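You operate a simulated robot arm through the tools that you are given. There is no shell and no other tool. Be economical: measure what you need, move in short steps, check, and stop when the job is done.

You are at the controls of a simulated robot arm. One attempt, no reset.

JOB
Put things in order on the back of the microphone bench top. At the end: the yellow folded cloth stands where the roll of blue tape stood; the grey module (marked "26") from the back of the microphone bench top stands where the grey battery (marked "92") stood; the grey battery stands where the yellow folded cloth stood; the roll of blue tape stands on top of the white cue sheet with a purple spine (marked "92"); whatever was shut is shut again. Leave all else as you found it, and nothing knocked over.

Only the result counts: the job must be done as asked and must still hold three seconds after the hand-in. Knocking over, shifting, dropping, spilling or breaking anything else fails it. Flat cloth is picked up by pressing the open fingertips on it (5 to 10 N) and closing them slowly along it; thin cloth reads only 2 to 8 mm in the jaws.

ROBOT AND FRAMES
A 7-joint arm with a two-finger parallel gripper, fixed in place. Base frame: the origin is at the foot of the arm, x ahead of it, y to its left, z up; the work surface is at about z = 0. Units: m, rad, N and s.
With the tool pointing down near the work surface it reaches from about 0.22 to 0.58 m from the base axis. Its first joint turns from -1.152 to 1.152 rad. Payload 2.5 kg.
The TCP is the grasp point between the finger pads, 0.023 m short of the fingertips. In the tool frame z runs along the fingers and y along their closing line. The gripper opens to 0.094 m. The fingers are 0.038 m wide and 0.01 m thick; the gripper's body (0.054 by 0.096 m) begins 0.039 m behind the TCP.
Orientation is that of the tool frame in the base frame, as a unit quaternion [x, y, z, w]. With the fingers straight down and closing along the base's y, the tool's x points along the base's -x, its y along +y and its z along -z.

CONTROLS
- The arm moves only by the tool drive_tool. Its argument "rows" is a list that holds one entry, the list of rows, each a list of 7 numbers: the closure in counts, from 0 (fully open) to 255 (shut), then the shift along the tool's x, y, z in m, then the turn, a rotation vector about the tool's x, y, z in rad. In form: [[[claw, dx, dy, dz, ax, ay, az], ...]]. A call has 1 to 10 rows; each row shifts and turns the commanded pose from where the row before left it, along the tool's axes as they then stand. Rows are played at 5 a second. More than 0.05 m and 0.15 rad between two rows, or a gripper value outside its range, and nothing of the call is played. Where a pose cannot be reached the arm comes as near as it can. A force on the tool above 40 N (or 10 N above the force at the start of the call, whichever is more), or a blocked arm, ends the call early, and 0.2 s more pass. The fingers move at their own pace (about 0.108 m/s each) and stop on an object; they squeeze with about 43 N. The grip force told is the motor's: it shows also when the fingers shut on nothing. Time passes only in rows, and 0.2 s behind the last, so rows that do not move let the fingers close. The reply holds the time, the measured pose of the TCP, the force on the tool along the base axes, the opening and the grip force, in the units named above and with some noise, with the torque about the TCP (base axes, N m) and any sound that the robot's microphone picked up, and new pictures: "show" is both (left out), scene, wrist or none.
- Cameras (640 x 400 px; columns grow to the right, rows downward): "scene" is fixed at [0.1256, -0.4068, 0.5571]; the picture's right is [0.81, -0.58, 0.00], its down [-0.32, -0.44, -0.84] and it looks along [0.49, 0.68, -0.54] (base axes); focal length 310 px, centre (320, 200). "wrist" rides on the gripper at [0.086, 0.016, -0.075] in the tool frame; the picture's right is [-0.18, 0.98, 0.00], its down [-0.58, -0.11, -0.81] and it looks along [-0.79, -0.15, 0.59] (tool axes); focal length 243 px, centre (320, 200). There is no depth. A picture from a camera that has moved, and an enlarged one, comes with that camera's place and axes in the base frame and with its lens. The place of the scene camera against the robot may be out by one fixed shift of up to 0.012 m in any direction.
- zoom(camera, box): a new picture of the part [left, top, right, bottom] of that camera's present view, enlarged. No time passes.
- close_job(): hands the job in; it is judged then, once.

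Go step by step. Nothing tells you positions but the pictures and the camera data: compare them with the known pose of the tool, close in by small moves and look again before you grip or let go. The budget is 120 turns and 200 pictures, counting those below and the enlarged ones. Unless the task says otherwise, let go and move clear before handing in, and close with one line.

The tools are called after "Emit:" as name(argument=value, ...) on one line, values as JSON. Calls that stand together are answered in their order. drive_tool: Moves the arm, as the interface text tells. Its arguments: {"type":"object","properties":{"rows":{"type":"array","items":{"type":"array","items":{"type":"array","items":{"type":"number"}}}},"show":{"type":"string","enum":["both","scene","wrist","none"]}},"required":["rows"]} The other tools are called the same way: zoom (camera, box) takes an enlarged picture of a part of a camera's view; close_job () hands the job in.

At the start:

```text
t: 0.0
eef_pos: [0.439, -0.0342, 0.3005]
tcp_rot: [0.001, 1.0, 0.0, 0.0]
contact_force: [-1.0, -0.4, 0.3]
wrist_torque: [0.0, 0.02, -0.01]
gripper_width: 0.0941
grip_force: 0.1
```

scene: 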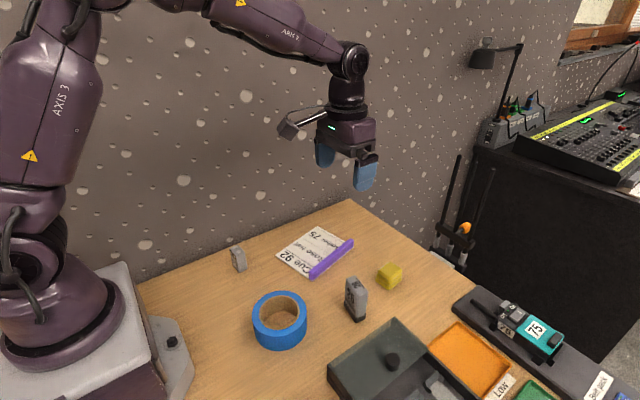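
wrist: 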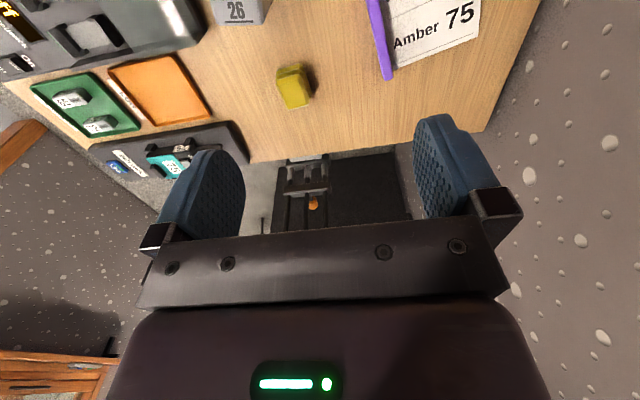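

I see the bench with a small grey item at the back left, the cue sheet, blue tape, a larger grey module, the yellow cloth and a box. I'll zoom in first to identify them.

Emit:
zoom(camera="scene", box=[200, 200, 420, 340])

Emit:
zoom(camera="scene", box=[320, 260, 640, 400])

Emit:
zoom(camera="wrist", box=[0, 0, 320, 200])

```text
2.86 times, centred on (310, 270) of scene
camera zoom: at [0.1256, -0.4068, 0.5571], right [0.81, -0.58, 0.0], down [-0.32, -0.44, -0.84], along [0.49, 0.68, -0.54], focal length 887 px, centre (349, 0)
```

zoom: 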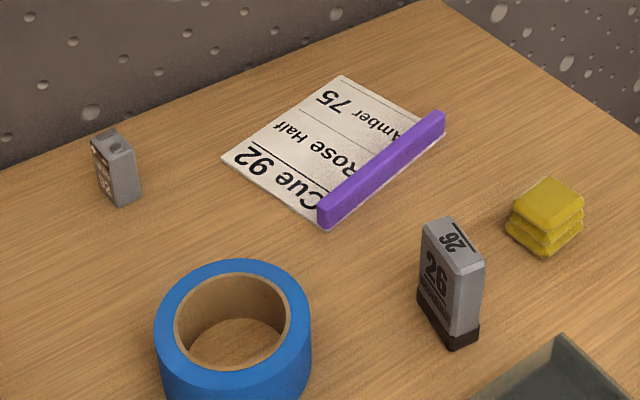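

```text
2.00 times, centred on (480, 330) of scene
camera zoom: at [0.1256, -0.4068, 0.5571], right [0.81, -0.58, 0.0], down [-0.32, -0.44, -0.84], along [0.49, 0.68, -0.54], focal length 621 px, centre (0, -60)
```

zoom: 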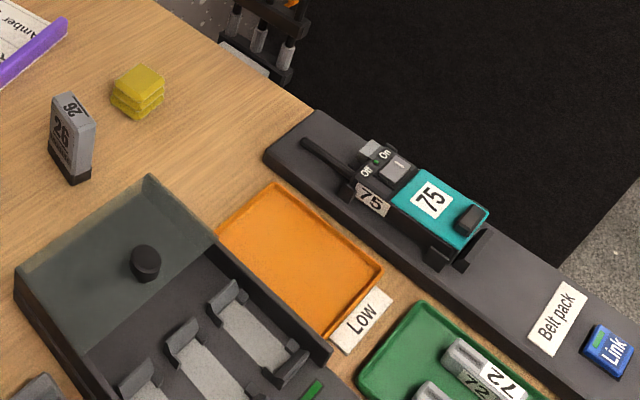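

```text
2.00 times, centred on (160, 100) of wrist
camera zoom: at [0.3537, -0.0164, 0.3736], right [0.18, 0.98, 0.0], down [0.58, -0.11, 0.81], along [0.79, -0.15, -0.59], focal length 485 px, centre (640, 400)
```

zoom: 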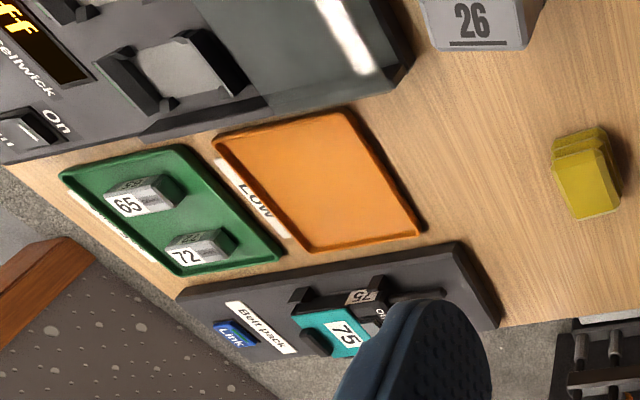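

The battery ("92") is the small grey item near (0.29, 0.16), the module is near (0.43, -0.11), the cloth near (0.55, -0.09) and the tape near (0.29, -0.03). I'll pull the arm back so the wrist camera sees everything and I can calibrate.

Emit:
drive_tool(rows=[[[0, 0.045, 0.015, 0, 0, 0, 0], [0, 0.045, 0.015, 0, 0, 0, 0], [0, 0.045, 0.015, 0, 0, 0, 0], [0, 0.045, 0.0, 0, 0, 0, 0], [0, 0, 0, 0, 0, 0, 0], [0, 0, 0, 0, 0, 0, 0]]])

```text
t: 1.4
eef_pos: [0.259, 0.0138, 0.299]
tcp_rot: [0.001, 1.0, 0.0, 0.001]
contact_force: [-0.4, -0.6, -0.7]
wrist_torque: [0.02, -0.03, -0.02]
gripper_width: 0.0941
grip_force: 0.2
camera wrist: at [0.1746, 0.0295, 0.3729], right [0.18, 0.98, 0.0], down [0.58, -0.11, 0.81], along [0.79, -0.15, -0.59], focal length 243 px, centre (320, 200)
```

scene: 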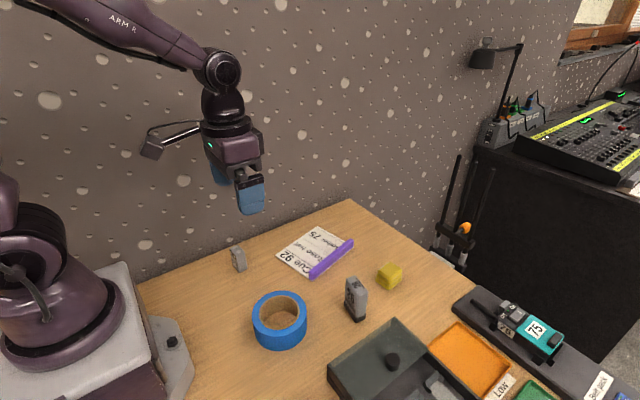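
wrist: 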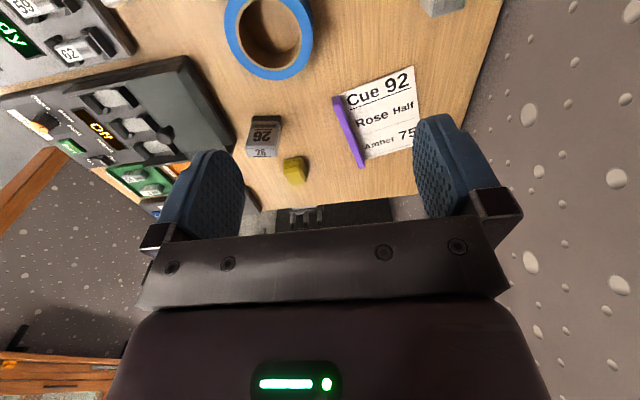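

Emit:
zoom(camera="wrist", box=[200, 0, 480, 190])

Emit:
zoom(camera="scene", box=[220, 220, 420, 360])

```text
2.11 times, centred on (340, 95) of wrist
camera zoom: at [0.1746, 0.0295, 0.3729], right [0.18, 0.98, 0.0], down [0.58, -0.11, 0.81], along [0.79, -0.15, -0.59], focal length 511 px, centre (278, 421)
```

zoom: 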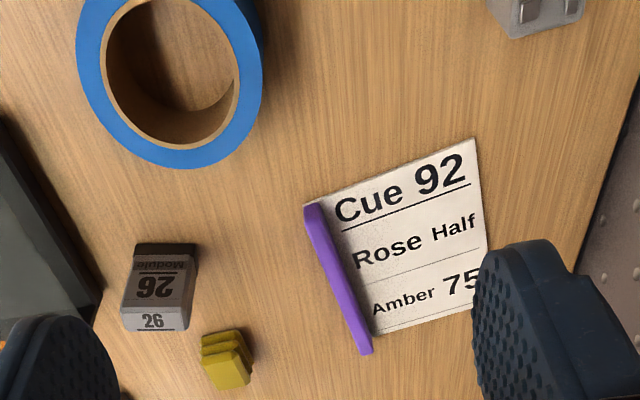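

```text
2.86 times, centred on (320, 290) of scene
camera zoom: at [0.1255, -0.4068, 0.5571], right [0.81, -0.58, 0.0], down [-0.32, -0.44, -0.84], along [0.49, 0.68, -0.54], focal length 887 px, centre (320, -57)
```

zoom: 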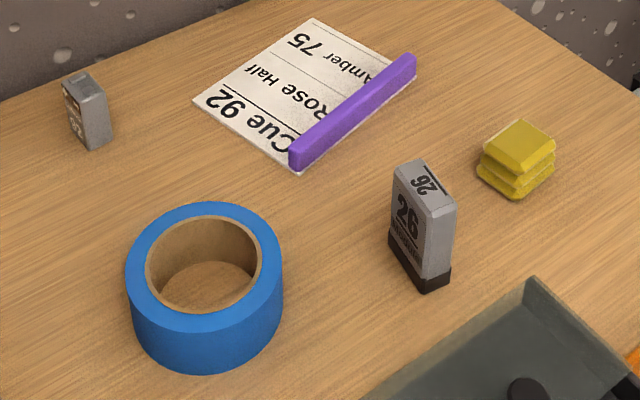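

The wrist and scene views agree once I allow a camera offset of about (-0.014, -0.011). I'll do the tape first, hovering over its +y wall with one finger inside and one outside, and then check.

Emit:
drive_tool(rows=[[[0, -0.006, -0.013, 0.04, 0, 0, 0], [0, -0.01, 0, 0.04, 0, 0, 0], [0, 0, 0, 0.04, 0, 0, 0], [0, 0, 0, 0.03, 0, 0, 0], [0, 0, 0, 0, 0, 0, 0], [0, 0, 0, 0, 0, 0, 0]]])

```text
t: 2.8
eef_pos: [0.2753, 0.0009, 0.1519]
tcp_rot: [-0.001, 1.0, -0.001, 0.0]
contact_force: [0.0, -0.6, 0.6]
wrist_torque: [0.0, 0.01, 0.03]
gripper_width: 0.0941
grip_force: 0.1
camera wrist: at [0.1898, 0.0161, 0.2239], right [0.18, 0.98, 0.0], down [0.58, -0.11, 0.81], along [0.79, -0.15, -0.59], focal length 243 px, centre (320, 200)
```

scene: 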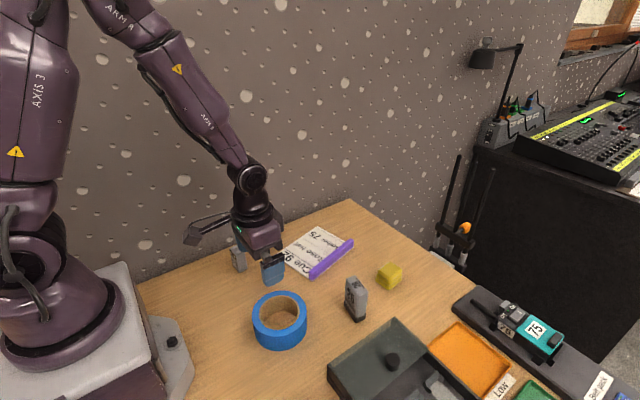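
wrist: 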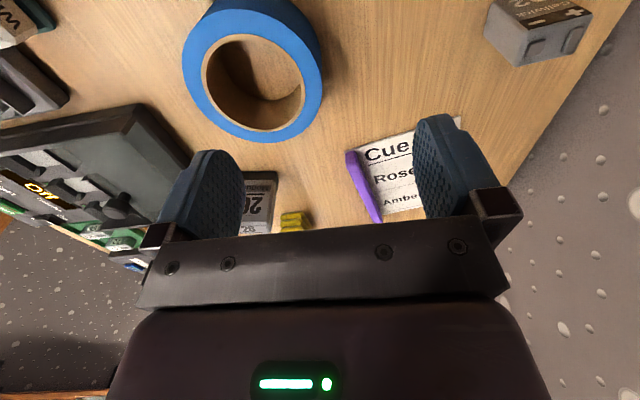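

The tape's centre reads about (0.277, -0.053), roughly 0.108 m across with a wall about 14 mm thick. I'll adjust and go down to just above the rim.

Emit:
drive_tool(rows=[[[0, -0.003, -0.007, 0.03, 0, 0, 0], [0, 0, 0, 0.03, 0, 0, 0], [0, 0, 0, 0.02, 0, 0, 0], [0, 0, 0, 0, 0, 0, 0], [0, 0, 0, 0, 0, 0, 0]]])

Emit:
zoom(camera="scene", box=[200, 220, 400, 360])

```text
t: 4.0
eef_pos: [0.2796, -0.0069, 0.0718]
tcp_rot: [0.0, 1.0, 0.0, 0.0]
contact_force: [-0.1, 0.2, 0.6]
wrist_torque: [0.02, 0.0, -0.02]
gripper_width: 0.094
grip_force: 0.0
camera wrist: at [0.1931, 0.0091, 0.1439], right [0.18, 0.98, 0.0], down [0.58, -0.11, 0.81], along [0.79, -0.15, -0.59], focal length 243 px, centre (320, 200)
```

scene: 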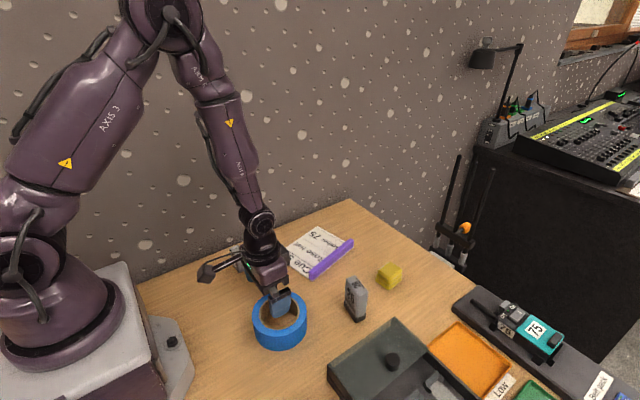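
wrist: 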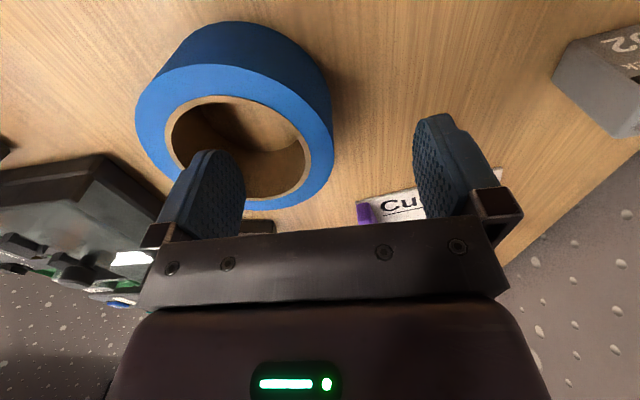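

```text
2.86 times, centred on (300, 290) of scene
camera zoom: at [0.1256, -0.4068, 0.5571], right [0.81, -0.58, 0.0], down [-0.32, -0.44, -0.84], along [0.49, 0.68, -0.54], focal length 887 px, centre (377, -57)
```

zoom: 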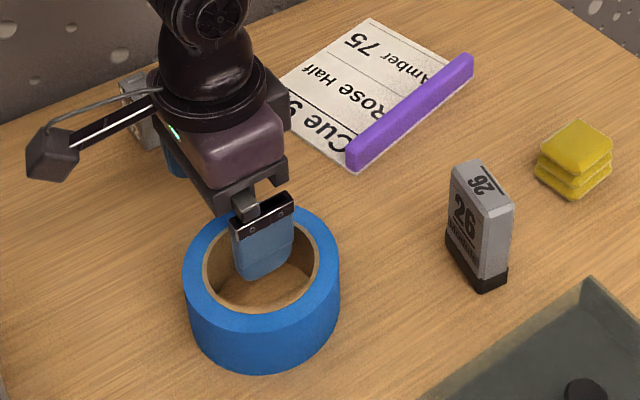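

The inner finger sits inside the ring and the tape centre is confirmed at about (0.276, -0.054) with a height of 0.036. I'll go down and close on the wall.

Emit:
drive_tool(rows=[[[0, 0.002, 0, 0.022, 0, 0, 0], [0, 0, 0, 0.021, 0, 0, 0], [0, 0, 0, 0, 0, 0, 0], [255, 0, 0, 0, 0, 0, 0], [255, 0, 0, 0, 0, 0, 0], [255, 0, 0, 0, 0, 0, 0], [255, 0, 0, 0, 0, 0, 0]]])

```text
t: 5.6
eef_pos: [0.2773, -0.0076, 0.0284]
tcp_rot: [-0.001, 1.0, 0.0, -0.001]
contact_force: [0.9, -0.1, 0.9]
wrist_torque: [-0.07, -0.19, 0.09]
gripper_width: 0.0201
grip_force: 43.5
camera wrist: at [0.1911, 0.0089, 0.1005], right [0.18, 0.98, 0.0], down [0.58, -0.11, 0.81], along [0.79, -0.15, -0.59], focal length 243 px, centre (320, 200)
```

scene: 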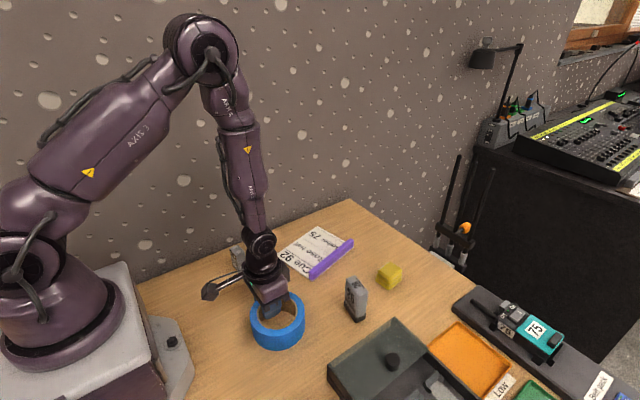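
wrist: 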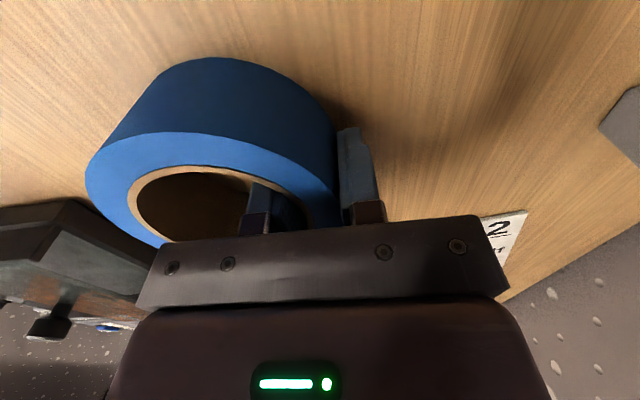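

The tape is gripped, with its centre about 0.048 m to the -y side of the TCP. I'll lift it and carry it over the sheet's free area, aiming for a tape centre of about (0.461, 0.099).

Emit:
drive_tool(rows=[[[255, 0, 0, -0.02, 0, 0, 0], [255, 0, 0, -0.04, 0, 0, 0], [255, 0, 0, -0.04, 0, 0, 0], [255, -0.04, 0.025, 0, 0, 0, 0], [255, -0.04, 0.03, 0, 0, 0, 0], [255, -0.04, 0.03, 0, 0, 0, 0], [255, -0.04, 0.03, 0, 0, 0, 0], [255, -0.026, 0.039, 0, 0, 0, 0], [255, 0, 0, 0, 0, 0, 0], [255, 0, 0, 0, 0, 0, 0]]])

Emit:
zoom(camera="scene", box=[200, 160, 400, 300])

```text
t: 7.8
eef_pos: [0.464, 0.1469, 0.1284]
tcp_rot: [0.0, 1.0, 0.0, 0.0]
contact_force: [-0.5, 1.4, -1.1]
wrist_torque: [0.11, 0.0, -0.01]
gripper_width: 0.0196
grip_force: 43.0
camera wrist: at [0.377, 0.163, 0.2013], right [0.18, 0.98, 0.0], down [0.58, -0.11, 0.81], along [0.79, -0.15, -0.59], focal length 243 px, centre (320, 200)
```

scene: 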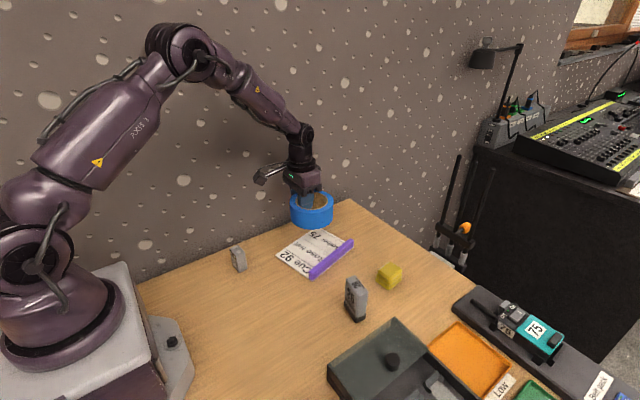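
wrist: 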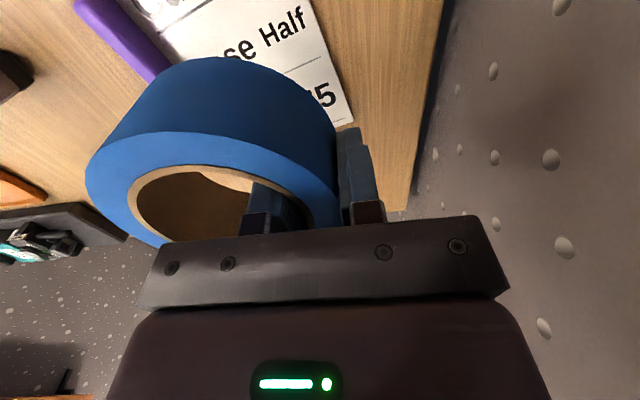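

```text
2.86 times, centred on (300, 230) of scene
camera zoom: at [0.1256, -0.4068, 0.5571], right [0.81, -0.58, 0.0], down [-0.32, -0.44, -0.84], along [0.49, 0.68, -0.54], focal length 887 px, centre (377, 114)
```

zoom: 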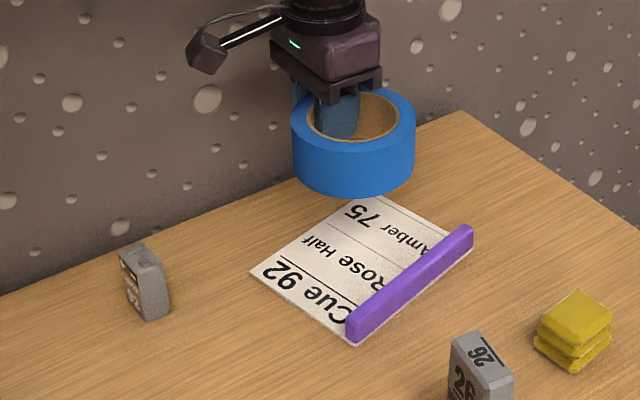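

The wrist view confirms the sheet's far corner and the spine line. I'll lower now, slowly at the end.

Emit:
drive_tool(rows=[[[255, 0.001, 0, 0.03, 0, 0, 0], [255, 0, 0, 0.03, 0, 0, 0], [255, 0, 0, 0.022, 0, 0, 0], [255, 0, 0, 0.008, 0, 0, 0], [255, 0, 0, 0, 0, 0, 0], [255, 0, 0, 0, 0, 0, 0]]])

Emit:
zoom(camera="scene", box=[230, 180, 400, 300])

```text
t: 9.2
eef_pos: [0.4623, 0.1467, 0.0375]
tcp_rot: [-0.001, 1.0, -0.001, 0.0]
contact_force: [0.1, 0.0, -2.3]
wrist_torque: [0.09, -0.01, 0.02]
gripper_width: 0.0196
grip_force: 43.3
camera wrist: at [0.3758, 0.1627, 0.111], right [0.18, 0.98, 0.0], down [0.58, -0.11, 0.81], along [0.79, -0.15, -0.59], focal length 243 px, centre (320, 200)
```

scene: 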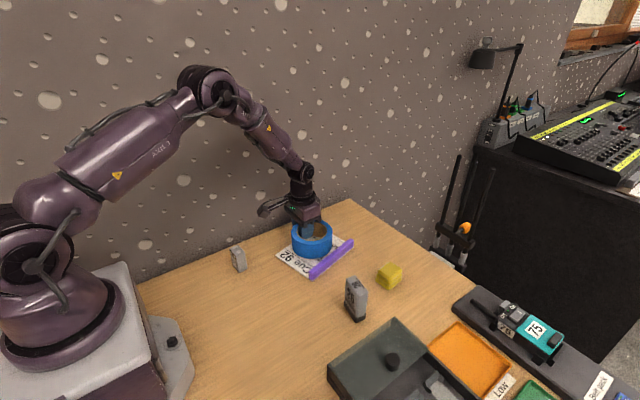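
wrist: 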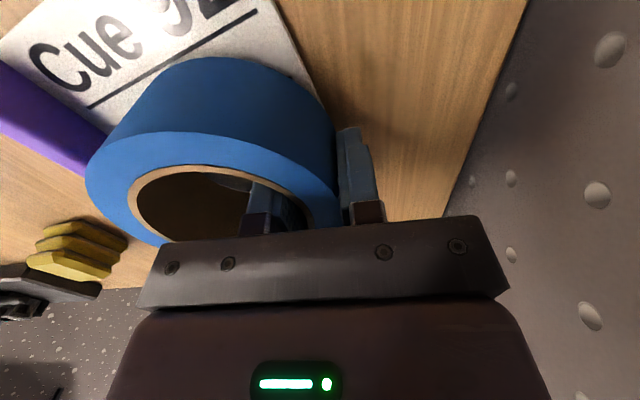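

```text
3.33 times, centred on (315, 240) of scene
camera zoom: at [0.1256, -0.4068, 0.5571], right [0.81, -0.58, 0.0], down [-0.32, -0.44, -0.84], along [0.49, 0.68, -0.54], focal length 1035 px, centre (337, 67)
```

zoom: 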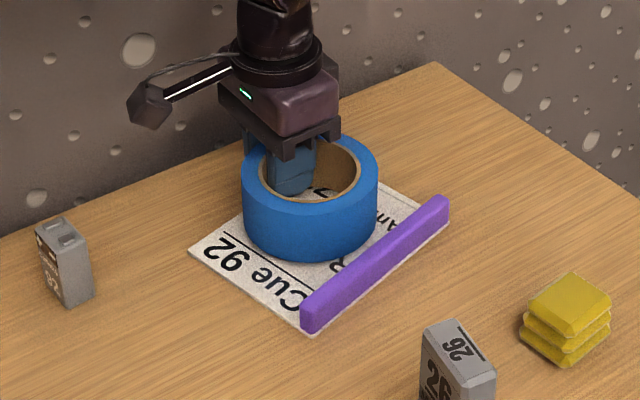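

The tape clears the spine. I'll take it down the last few millimetres in small steps.

Emit:
drive_tool(rows=[[[255, 0, 0, 0.003, 0, 0, 0], [255, 0, 0, 0.002, 0, 0, 0], [255, 0, 0, 0.002, 0, 0, 0], [255, 0, 0, 0, 0, 0, 0]]], show="scene")

```text
t: 10.2
eef_pos: [0.4625, 0.1465, 0.0316]
tcp_rot: [0.0, 1.0, 0.001, 0.001]
contact_force: [-3.7, -1.2, 10.9]
wrist_torque: [-0.65, -0.14, -0.24]
gripper_width: 0.0197
grip_force: 43.1
```

scene: 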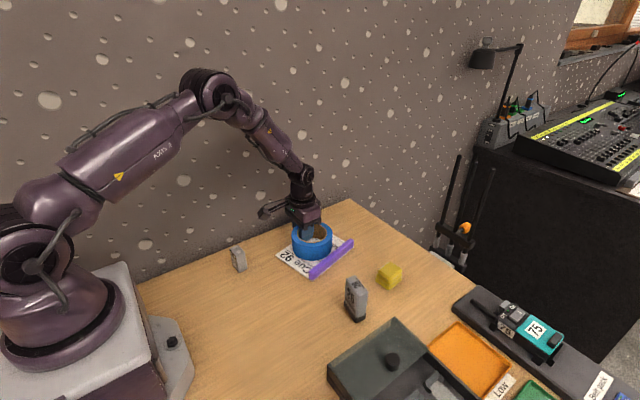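

The tape is touching the sheet, so I'll open and rise.

Emit:
drive_tool(rows=[[[255, 0, 0, -0.001, 0, 0, 0], [0, 0, 0, 0, 0, 0, 0], [0, 0, 0, 0, 0, 0, 0], [0, 0, 0, 0, 0, 0, 0], [0, 0, 0, -0.03, 0, 0, 0], [0, 0, 0, -0.04, 0, 0, 0], [0, 0, 0, -0.04, 0, 0, 0], [0, 0, 0, -0.03, 0, 0, 0], [0, 0, 0, 0, 0, 0, 0]]], show="scene")

Emit:
zoom(camera="scene", box=[230, 180, 400, 300])

```text
t: 12.2
eef_pos: [0.4607, 0.1468, 0.1716]
tcp_rot: [0.0, 1.0, 0.0, 0.0]
contact_force: [0.5, 0.0, 0.0]
wrist_torque: [0.03, -0.02, -0.01]
gripper_width: 0.0939
grip_force: 0.0
```

scene: 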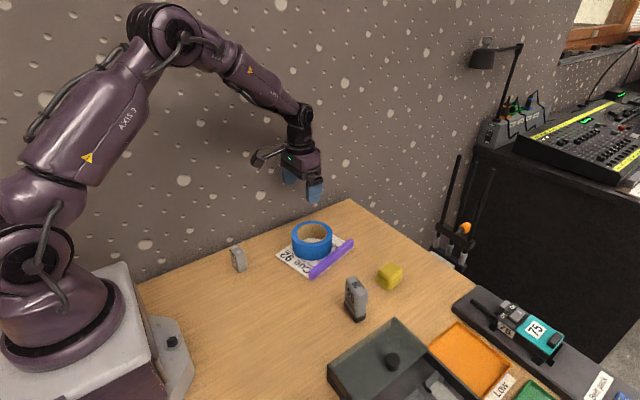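

```text
3.33 times, centred on (315, 240) of scene
camera zoom: at [0.1256, -0.4068, 0.5571], right [0.81, -0.58, 0.0], down [-0.32, -0.44, -0.84], along [0.49, 0.68, -0.54], focal length 1035 px, centre (337, 67)
```

zoom: 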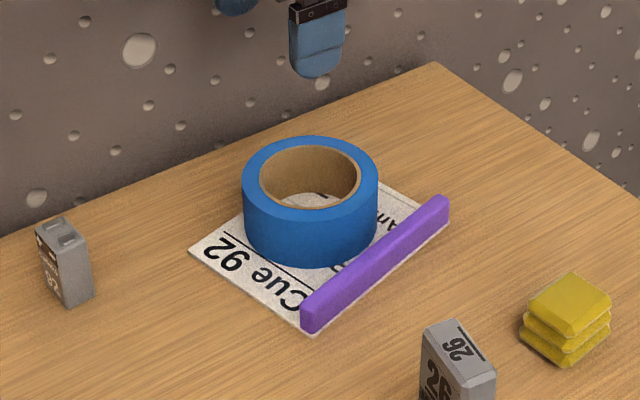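

The tape stands flat on the sheet. Next is the cloth, so I'll move to where the wrist camera can see it well.

Emit:
drive_tool(rows=[[[0, 0, -0.045, -0.01, 0, 0, 0], [0, 0, -0.045, 0, 0, 0, 0], [0, 0, -0.045, 0, 0, 0, 0], [0, 0, -0.045, 0, 0, 0, 0], [0, -0.01, -0.045, 0, 0, 0, 0], [0, -0.01, -0.019, 0, 0, 0, 0], [0, 0, 0, 0, 0, 0, 0], [0, 0, 0, 0, 0, 0, 0]]], show="wrist")

Emit:
zoom(camera="wrist", box=[200, 0, 480, 175])

```text
t: 14.0
eef_pos: [0.4822, -0.0989, 0.1824]
tcp_rot: [0.001, 1.0, 0.0, 0.001]
contact_force: [0.2, 0.1, 0.3]
wrist_torque: [0.02, -0.05, -0.05]
gripper_width: 0.094
grip_force: 0.1
camera wrist: at [0.3966, -0.0816, 0.2548], right [0.18, 0.98, 0.0], down [0.58, -0.11, 0.81], along [0.79, -0.15, -0.59], focal length 243 px, centre (320, 200)
```

wrist: 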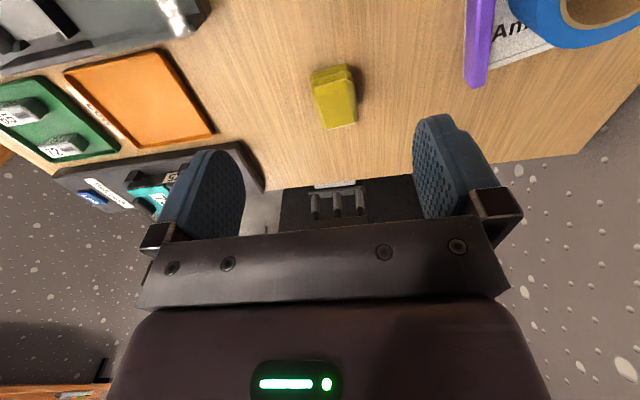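

```text
2.29 times, centred on (340, 88) of wrist
camera zoom: at [0.3966, -0.0816, 0.2548], right [0.18, 0.98, 0.0], down [0.58, -0.11, 0.81], along [0.79, -0.15, -0.59], focal length 555 px, centre (274, 457)
```

zoom: 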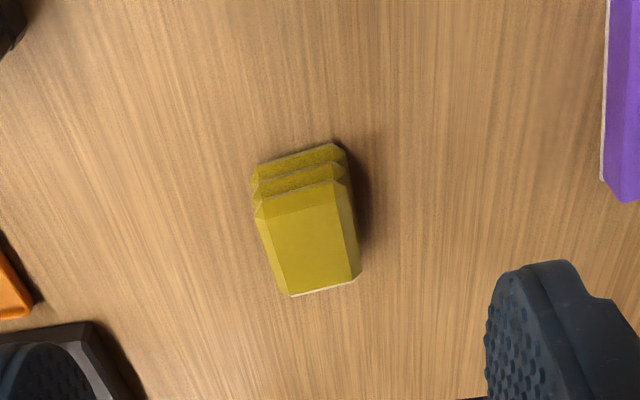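

The cloth is a folded block centred near (0.541, -0.092), about 0.037 m wide in y and 0.025 high. I'll move over it and go down part way.

Emit:
drive_tool(rows=[[[0, -0.03, 0.007, 0, 0, 0, -0.04], [0, -0.028, 0, 0.02, 0, 0, -0.04], [0, 0, 0, 0.045, 0, 0, 0], [0, 0, 0, 0.045, 0, 0, 0], [0, 0, 0, 0, 0, 0, 0], [0, 0, 0, 0, 0, 0, 0]]])

Emit:
zoom(camera="scene", box=[320, 200, 480, 320])

```text
t: 15.4
eef_pos: [0.5401, -0.0905, 0.0725]
tcp_rot: [-0.041, 0.999, 0.0, 0.001]
contact_force: [-0.2, 0.4, -0.5]
wrist_torque: [0.0, -0.02, -0.02]
gripper_width: 0.0942
grip_force: 0.1
camera wrist: at [0.4536, -0.0804, 0.1448], right [0.1, 0.99, 0.0], down [0.59, -0.06, 0.81], along [0.8, -0.08, -0.59], focal length 243 px, centre (320, 200)
```

scene: 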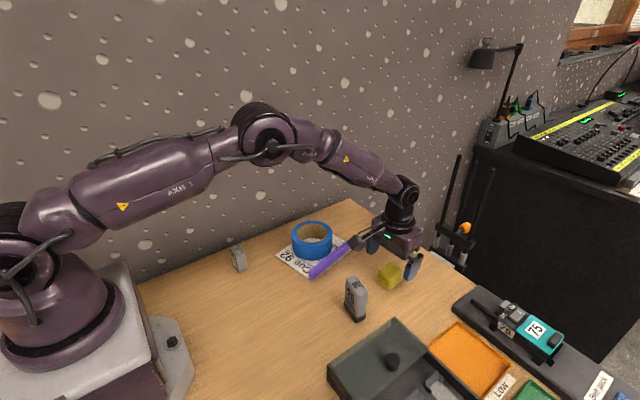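
wrist: 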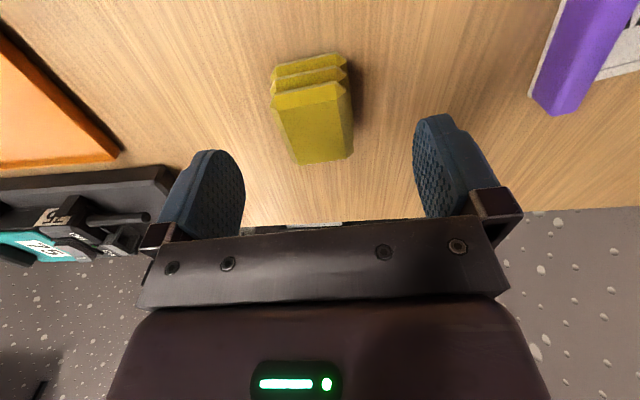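

```text
3.33 times, centred on (400, 260) of scene
camera zoom: at [0.1256, -0.4068, 0.5571], right [0.81, -0.58, 0.0], down [-0.32, -0.44, -0.84], along [0.49, 0.68, -0.54], focal length 1035 px, centre (53, 0)
```

zoom: 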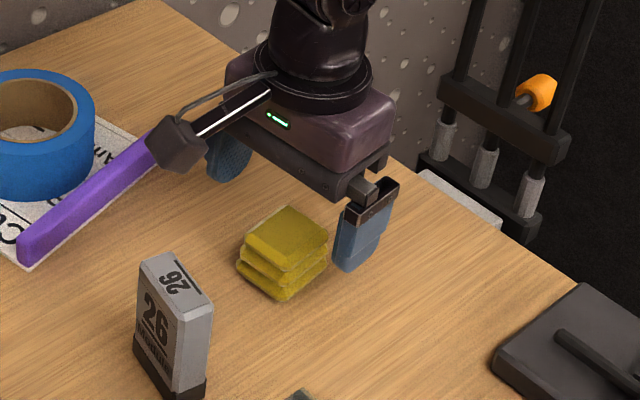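

The fingers straddle the cloth, whose centre is about (0.543, -0.091). I'll go down and close.

Emit:
drive_tool(rows=[[[0, -0.003, 0, 0.02, 0, 0, 0], [0, 0, 0, 0.015, 0, 0, 0], [0, 0, 0, 0.011, 0, 0, 0], [0, 0, 0, 0, 0, 0, 0], [255, 0, 0, 0, 0, 0, 0], [255, 0, 0, 0, 0, 0, 0], [255, 0, 0, 0, 0, 0, 0], [255, 0, 0, 0, 0, 0, 0]]])

```text
t: 17.2
eef_pos: [0.5434, -0.0889, 0.0259]
tcp_rot: [-0.04, 0.999, 0.0, 0.0]
contact_force: [0.1, -0.1, 1.0]
wrist_torque: [-0.02, 0.01, -0.02]
gripper_width: 0.0429
grip_force: 42.7
camera wrist: at [0.4558, -0.0804, 0.0986], right [0.1, 0.99, 0.0], down [0.59, -0.06, 0.81], along [0.8, -0.08, -0.59], focal length 243 px, centre (320, 200)
```

scene: 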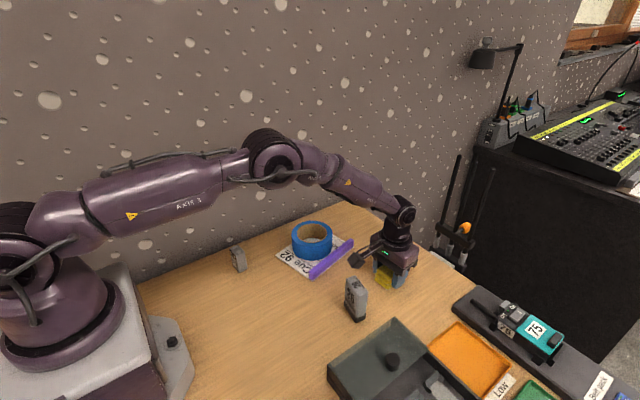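
wrist: 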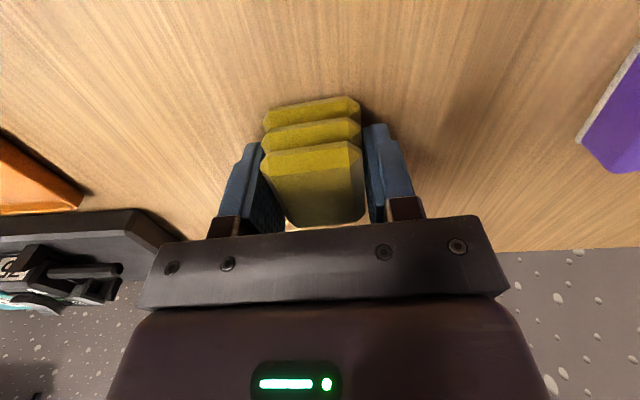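

It's firmly held (0.043 m). I'll lift, undo the small yaw and carry it to the old tape spot at (0.276, -0.054).

Emit:
drive_tool(rows=[[[255, 0, 0, -0.03, 0, 0, 0], [255, 0, 0, -0.045, 0, 0, 0], [255, 0, 0, -0.045, 0, 0, 0.08], [255, 0.045, 0.006, 0, 0, 0, 0], [255, 0.045, 0.006, 0, 0, 0, 0], [255, 0.045, 0.006, 0, 0, 0, 0], [255, 0.045, 0.006, 0, 0, 0, 0], [255, 0.045, 0.006, 0, 0, 0, 0], [255, 0.042, 0.004, 0, 0, 0, 0], [255, 0, 0, 0, 0, 0, 0]]])

```text
t: 19.4
eef_pos: [0.275, -0.0553, 0.1471]
tcp_rot: [0.0, 1.0, 0.0, 0.0]
contact_force: [-0.6, -0.1, -0.2]
wrist_torque: [0.03, 0.01, 0.01]
gripper_width: 0.0425
grip_force: 43.1
camera wrist: at [0.1894, -0.0385, 0.2191], right [0.18, 0.98, 0.0], down [0.58, -0.11, 0.81], along [0.79, -0.15, -0.59], focal length 243 px, centre (320, 200)
```

scene: 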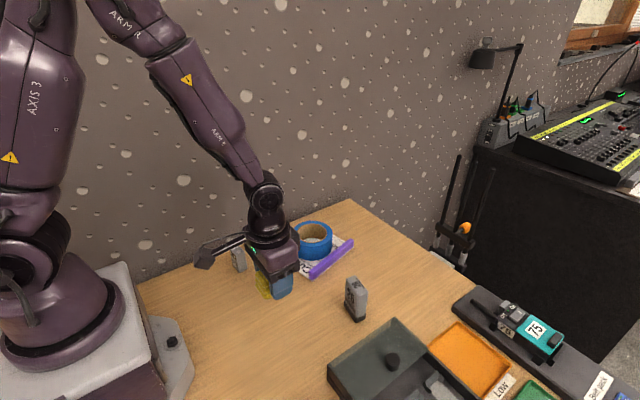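
wrist: 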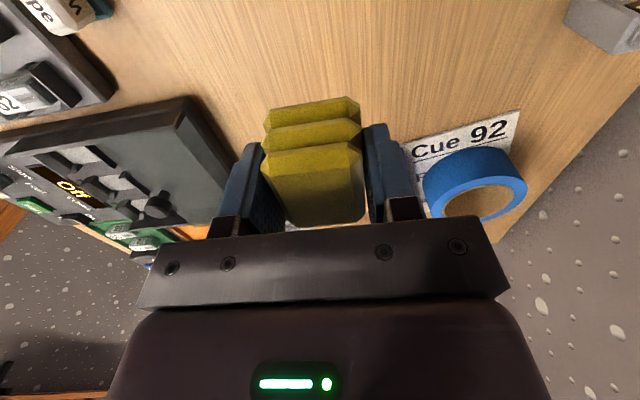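

The cloth is above its target. I'll lower it to just short of contact.

Emit:
drive_tool(rows=[[[255, -0.001, 0.001, 0.04, 0, 0, 0], [255, 0, 0, 0.04, 0, 0, 0], [255, 0, 0, 0.03, 0, 0, 0], [255, 0, 0, 0.007, 0, 0, 0], [255, 0, 0, 0.003, 0, 0, 0], [255, 0, 0, 0, 0, 0, 0]]], show="scene")

Emit:
zoom(camera="scene", box=[200, 230, 400, 370])

```text
t: 20.8
eef_pos: [0.2766, -0.0537, 0.0274]
tcp_rot: [-0.001, 1.0, 0.001, 0.0]
contact_force: [0.0, -0.6, -0.4]
wrist_torque: [-0.02, -0.02, 0.01]
gripper_width: 0.0424
grip_force: 42.7
```

scene: 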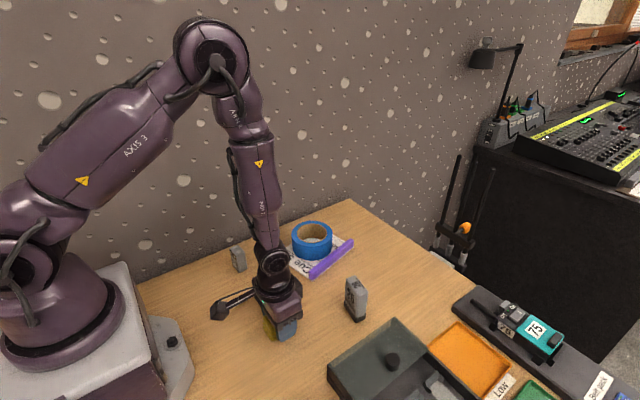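

```text
2.86 times, centred on (300, 300) of scene
camera zoom: at [0.1256, -0.4068, 0.5571], right [0.81, -0.58, 0.0], down [-0.32, -0.44, -0.84], along [0.49, 0.68, -0.54], focal length 887 px, centre (377, -86)
```

zoom: 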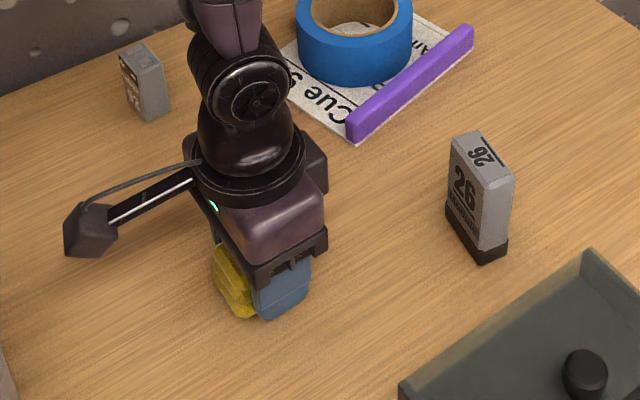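

I'll go down the last 1.5 mm, release and rise.

Emit:
drive_tool(rows=[[[255, 0, 0, 0.001, 0, 0, 0], [255, 0, 0, 0.0005, 0, 0, 0], [0, 0, 0, 0, 0, 0, 0], [0, 0, 0, 0, 0, 0, 0], [0, 0, 0, 0, 0, 0, 0], [0, 0, 0, -0.03, 0, 0, 0], [0, 0, 0, -0.04, 0, 0, 0], [0, 0, 0, -0.04, 0, 0, 0], [0, 0.02, 0.03, 0, 0, 0, 0], [0, 0, 0, 0, 0, 0, 0]]])

Emit:
zoom(camera="scene", box=[200, 230, 400, 370])

```text
t: 23.0
eef_pos: [0.2556, -0.0234, 0.135]
tcp_rot: [0.001, 1.0, 0.0, -0.001]
contact_force: [0.2, -0.8, -0.9]
wrist_torque: [0.0, 0.02, -0.05]
gripper_width: 0.0943
grip_force: 0.1
camera wrist: at [0.17, -0.0071, 0.2076], right [0.18, 0.98, 0.0], down [0.58, -0.11, 0.81], along [0.79, -0.15, -0.59], focal length 243 px, centre (320, 200)
```

scene: 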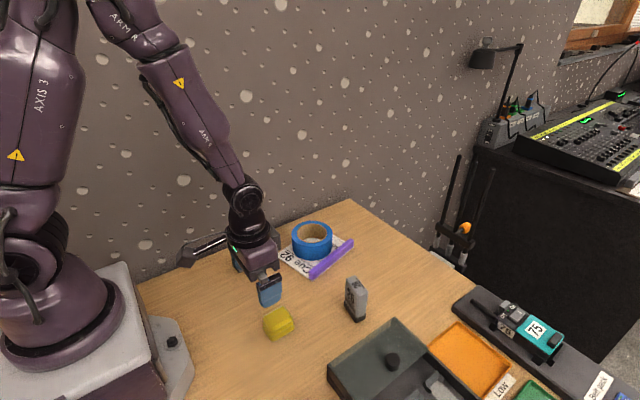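
wrist: 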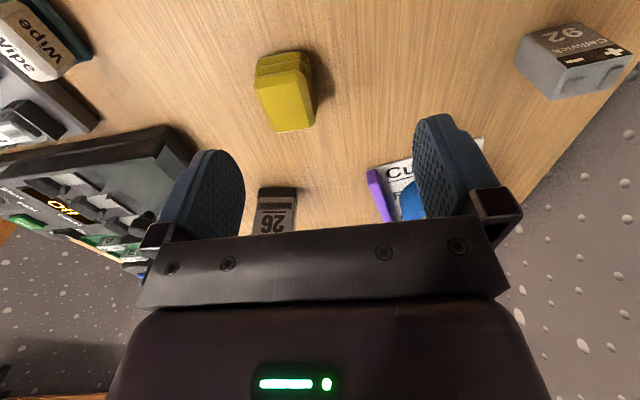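

```text
2.86 times, centred on (300, 300) of scene
camera zoom: at [0.1256, -0.4068, 0.5571], right [0.81, -0.58, 0.0], down [-0.32, -0.44, -0.84], along [0.49, 0.68, -0.54], focal length 887 px, centre (377, -86)
```

zoom: 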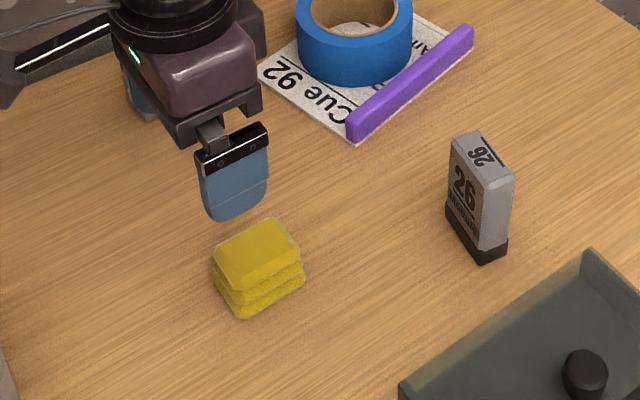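

The cloth stands where the tape was. Next is the battery, so I'll bring the wrist camera in front of it.

Emit:
drive_tool(rows=[[[0, 0, 0.042, -0.01, 0, 0, 0], [0, 0, 0.042, -0.01, 0, 0, 0], [0, 0, 0.042, 0, 0, 0, 0], [0, 0.01, 0.04, 0, 0, 0, 0], [0, 0, 0, 0, 0, 0, 0], [0, 0, 0, 0, 0, 0, 0]]])

Emit:
zoom(camera="wrist", box=[200, 0, 440, 150])

```text
t: 24.4
eef_pos: [0.2481, 0.1428, 0.1543]
tcp_rot: [-0.001, 1.0, 0.0, 0.0]
contact_force: [-0.4, 0.3, 0.4]
wrist_torque: [0.0, 0.01, 0.0]
gripper_width: 0.0939
grip_force: 0.0
camera wrist: at [0.1606, 0.1593, 0.2272], right [0.18, 0.98, 0.0], down [0.58, -0.11, 0.81], along [0.79, -0.15, -0.59], focal length 243 px, centre (320, 200)
```

scene: 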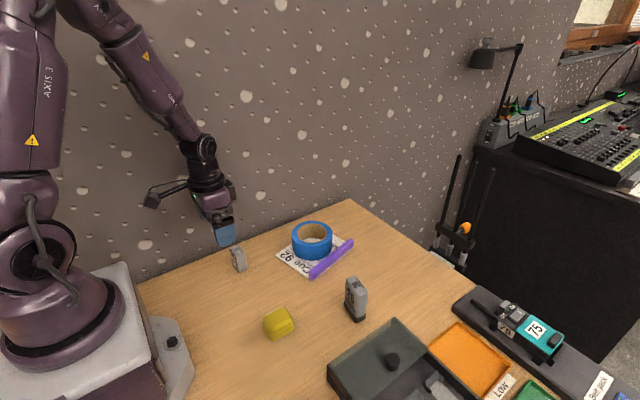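
wrist: 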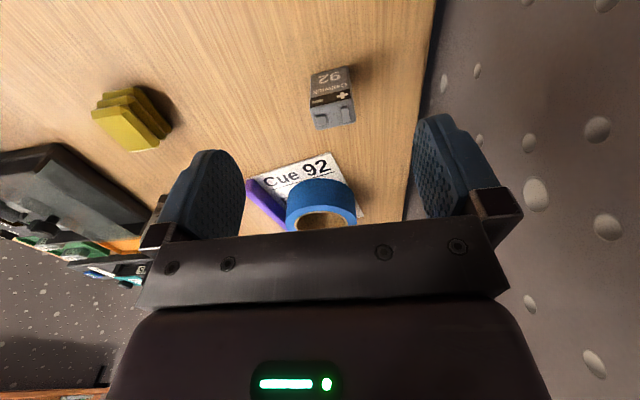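

```text
2.67 times, centred on (320, 75) of wrist
camera zoom: at [0.1606, 0.1593, 0.2272], right [0.18, 0.98, 0.0], down [0.58, -0.11, 0.81], along [0.79, -0.15, -0.59], focal length 647 px, centre (320, 533)
```

zoom: 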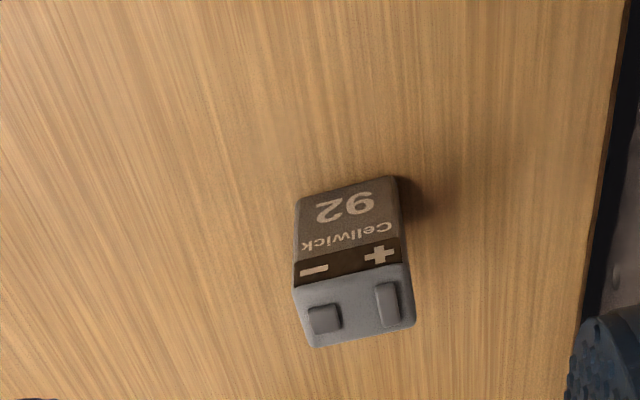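

The battery's base centre is near (0.282, 0.148), about 0.034 m wide in y and roughly 0.045 high. I'll move above it.

Emit:
drive_tool(rows=[[[0, -0.033, 0.005, 0, 0, 0, 0], [0, 0, 0, 0.035, 0, 0, 0], [0, 0, 0, 0.035, 0, 0, 0], [0, 0, 0, 0, 0, 0, 0], [0, 0, 0, 0, 0, 0, 0]]])

Emit:
zoom(camera="scene", box=[180, 200, 320, 300])

```text
t: 25.6
eef_pos: [0.2781, 0.1479, 0.0849]
tcp_rot: [0.0, 1.0, 0.0, 0.0]
contact_force: [-0.8, -0.3, 0.3]
wrist_torque: [0.0, 0.04, 0.02]
gripper_width: 0.0939
grip_force: 0.0
camera wrist: at [0.1939, 0.1637, 0.1567], right [0.18, 0.98, 0.0], down [0.58, -0.11, 0.81], along [0.79, -0.15, -0.59], focal length 243 px, centre (320, 200)
```

scene: 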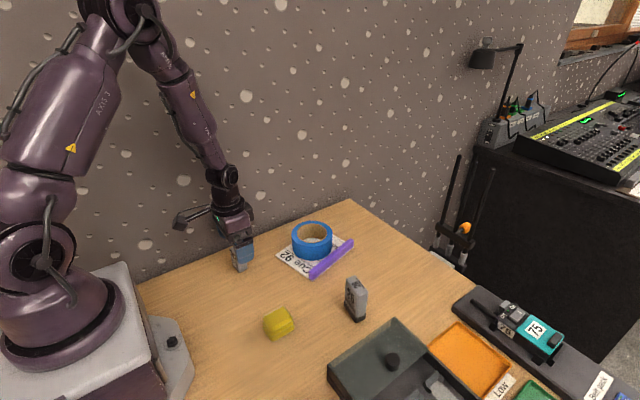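
wrist: 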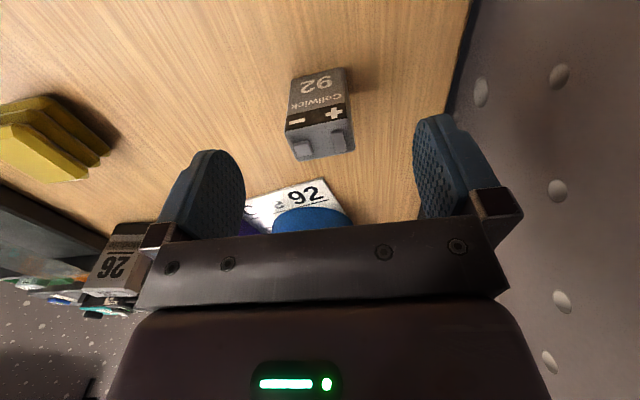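

```text
4.00 times, centred on (250, 250) of scene
camera zoom: at [0.1256, -0.4068, 0.5571], right [0.81, -0.58, 0.0], down [-0.32, -0.44, -0.84], along [0.49, 0.68, -0.54], focal length 1242 px, centre (600, 0)
```

zoom: 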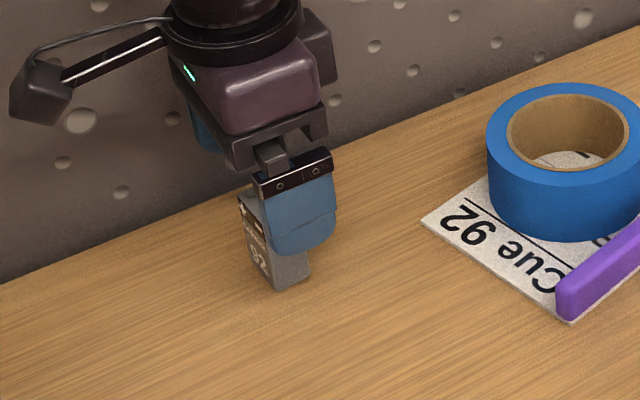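

It's well centred. I'll go down with a small forward correction and close.

Emit:
drive_tool(rows=[[[0, -0.004, 0, 0.02, 0, 0, 0], [0, 0, 0, 0.02, 0, 0, 0], [0, 0, 0, 0.016, 0, 0, 0], [0, 0, 0, 0, 0, 0, 0], [255, 0, 0, 0, 0, 0, 0], [255, 0, 0, 0, 0, 0, 0], [255, 0, 0, 0, 0, 0, 0], [255, 0, 0, 0, 0, 0, 0]]])

```text
t: 27.4
eef_pos: [0.2837, 0.1464, 0.0278]
tcp_rot: [0.0, 1.0, 0.0, 0.0]
contact_force: [1.0, 0.0, 0.2]
wrist_torque: [-0.03, -0.01, 0.01]
gripper_width: 0.0356
grip_force: 43.2
camera wrist: at [0.1977, 0.1629, 0.1011], right [0.18, 0.98, 0.0], down [0.58, -0.11, 0.81], along [0.79, -0.15, -0.59], focal length 243 px, centre (320, 200)
```

scene: 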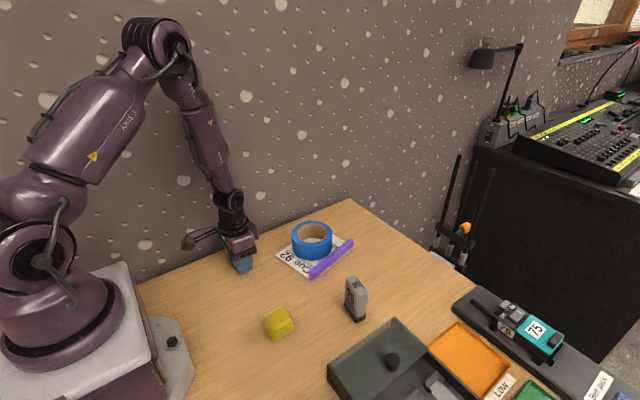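
wrist: 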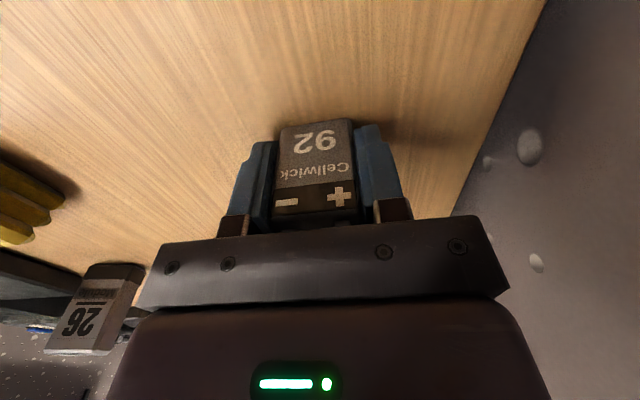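

It's held at 0.0356 m. I'll lift and carry it to the old cloth spot at (0.543, -0.091).

Emit:
drive_tool(rows=[[[255, 0, 0, -0.03, 0, 0, 0], [255, 0, 0, -0.045, 0, 0, 0], [255, 0, 0, -0.045, 0, 0, 0], [255, -0.034, -0.034, 0, 0, 0, 0], [255, -0.034, -0.034, 0, 0, 0, 0], [255, -0.034, -0.034, 0, 0, 0, 0], [255, -0.034, -0.034, 0, 0, 0, 0], [255, -0.034, -0.034, 0, 0, 0, 0], [255, -0.034, -0.034, 0, 0, 0, 0], [255, -0.034, -0.033, 0, 0, 0, 0]]], show="none")

Emit:
drive_tool(rows=[[[255, -0.022, 0, 0, 0, 0, 0], [255, 0, 0, 0.03, 0, 0, 0], [255, 0, 0, 0.03, 0, 0, 0], [255, 0, 0, 0, 0, 0, 0], [255, 0, 0, 0, 0, 0, 0]]])

```text
t: 29.6
eef_pos: [0.5232, -0.0912, 0.1481]
tcp_rot: [0.0, 1.0, 0.0, -0.001]
contact_force: [-0.1, 0.4, -0.9]
wrist_torque: [0.02, -0.01, 0.0]
gripper_width: 0.0354
grip_force: 43.1
```

```text
t: 30.8
eef_pos: [0.5452, -0.0913, 0.0866]
tcp_rot: [0.0, 1.0, -0.001, 0.0]
contact_force: [-0.3, 0.4, -1.0]
wrist_torque: [0.02, -0.01, -0.02]
gripper_width: 0.0357
grip_force: 43.0
camera wrist: at [0.4587, -0.0749, 0.1607], right [0.18, 0.98, 0.0], down [0.58, -0.11, 0.81], along [0.79, -0.15, -0.59], focal length 243 px, centre (320, 200)
```

scene: 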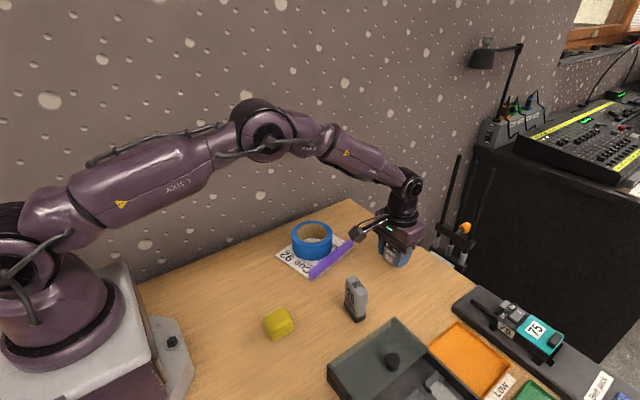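
wrist: 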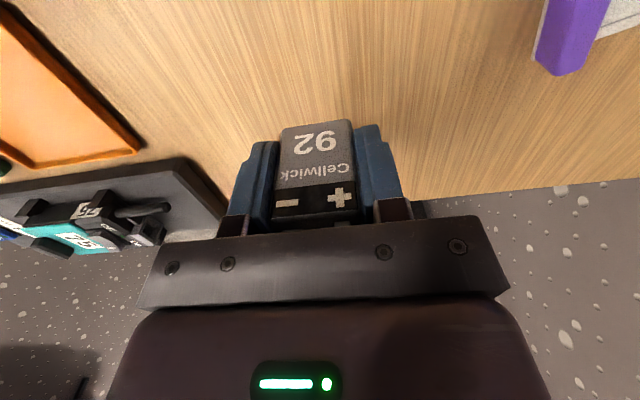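

It's over the spot. I'll lower to just above contact and check from the scene view.

Emit:
drive_tool(rows=[[[255, 0.002, 0, 0.03, 0, 0, 0], [255, 0, 0, 0.02, 0, 0, 0], [255, 0, 0, 0.006, 0, 0, 0], [255, 0, 0, 0.0015, 0, 0, 0], [255, 0, 0, 0, 0, 0, 0]]], show="scene")

Emit:
zoom(camera="scene", box=[320, 200, 480, 320])

```text
t: 32.0
eef_pos: [0.5428, -0.0905, 0.0302]
tcp_rot: [0.0, 1.0, 0.0, 0.0]
contact_force: [0.2, -0.8, -0.8]
wrist_torque: [0.01, -0.01, -0.01]
gripper_width: 0.0354
grip_force: 43.1
```

scene: 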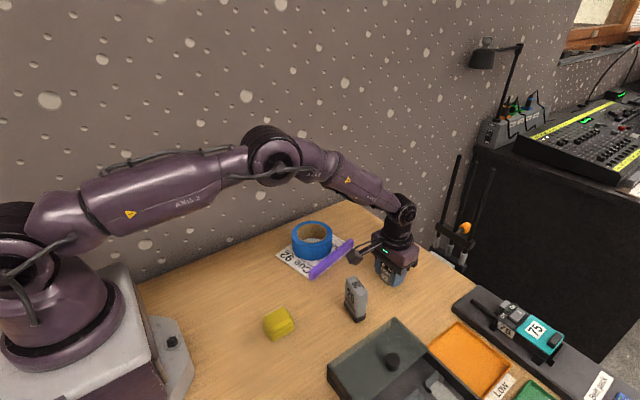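

```text
3.33 times, centred on (400, 260) of scene
camera zoom: at [0.1256, -0.4068, 0.5571], right [0.81, -0.58, 0.0], down [-0.32, -0.44, -0.84], along [0.49, 0.68, -0.54], focal length 1035 px, centre (53, 0)
```

zoom: 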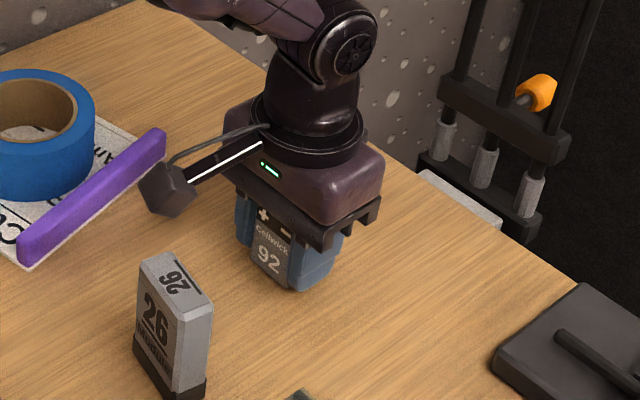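

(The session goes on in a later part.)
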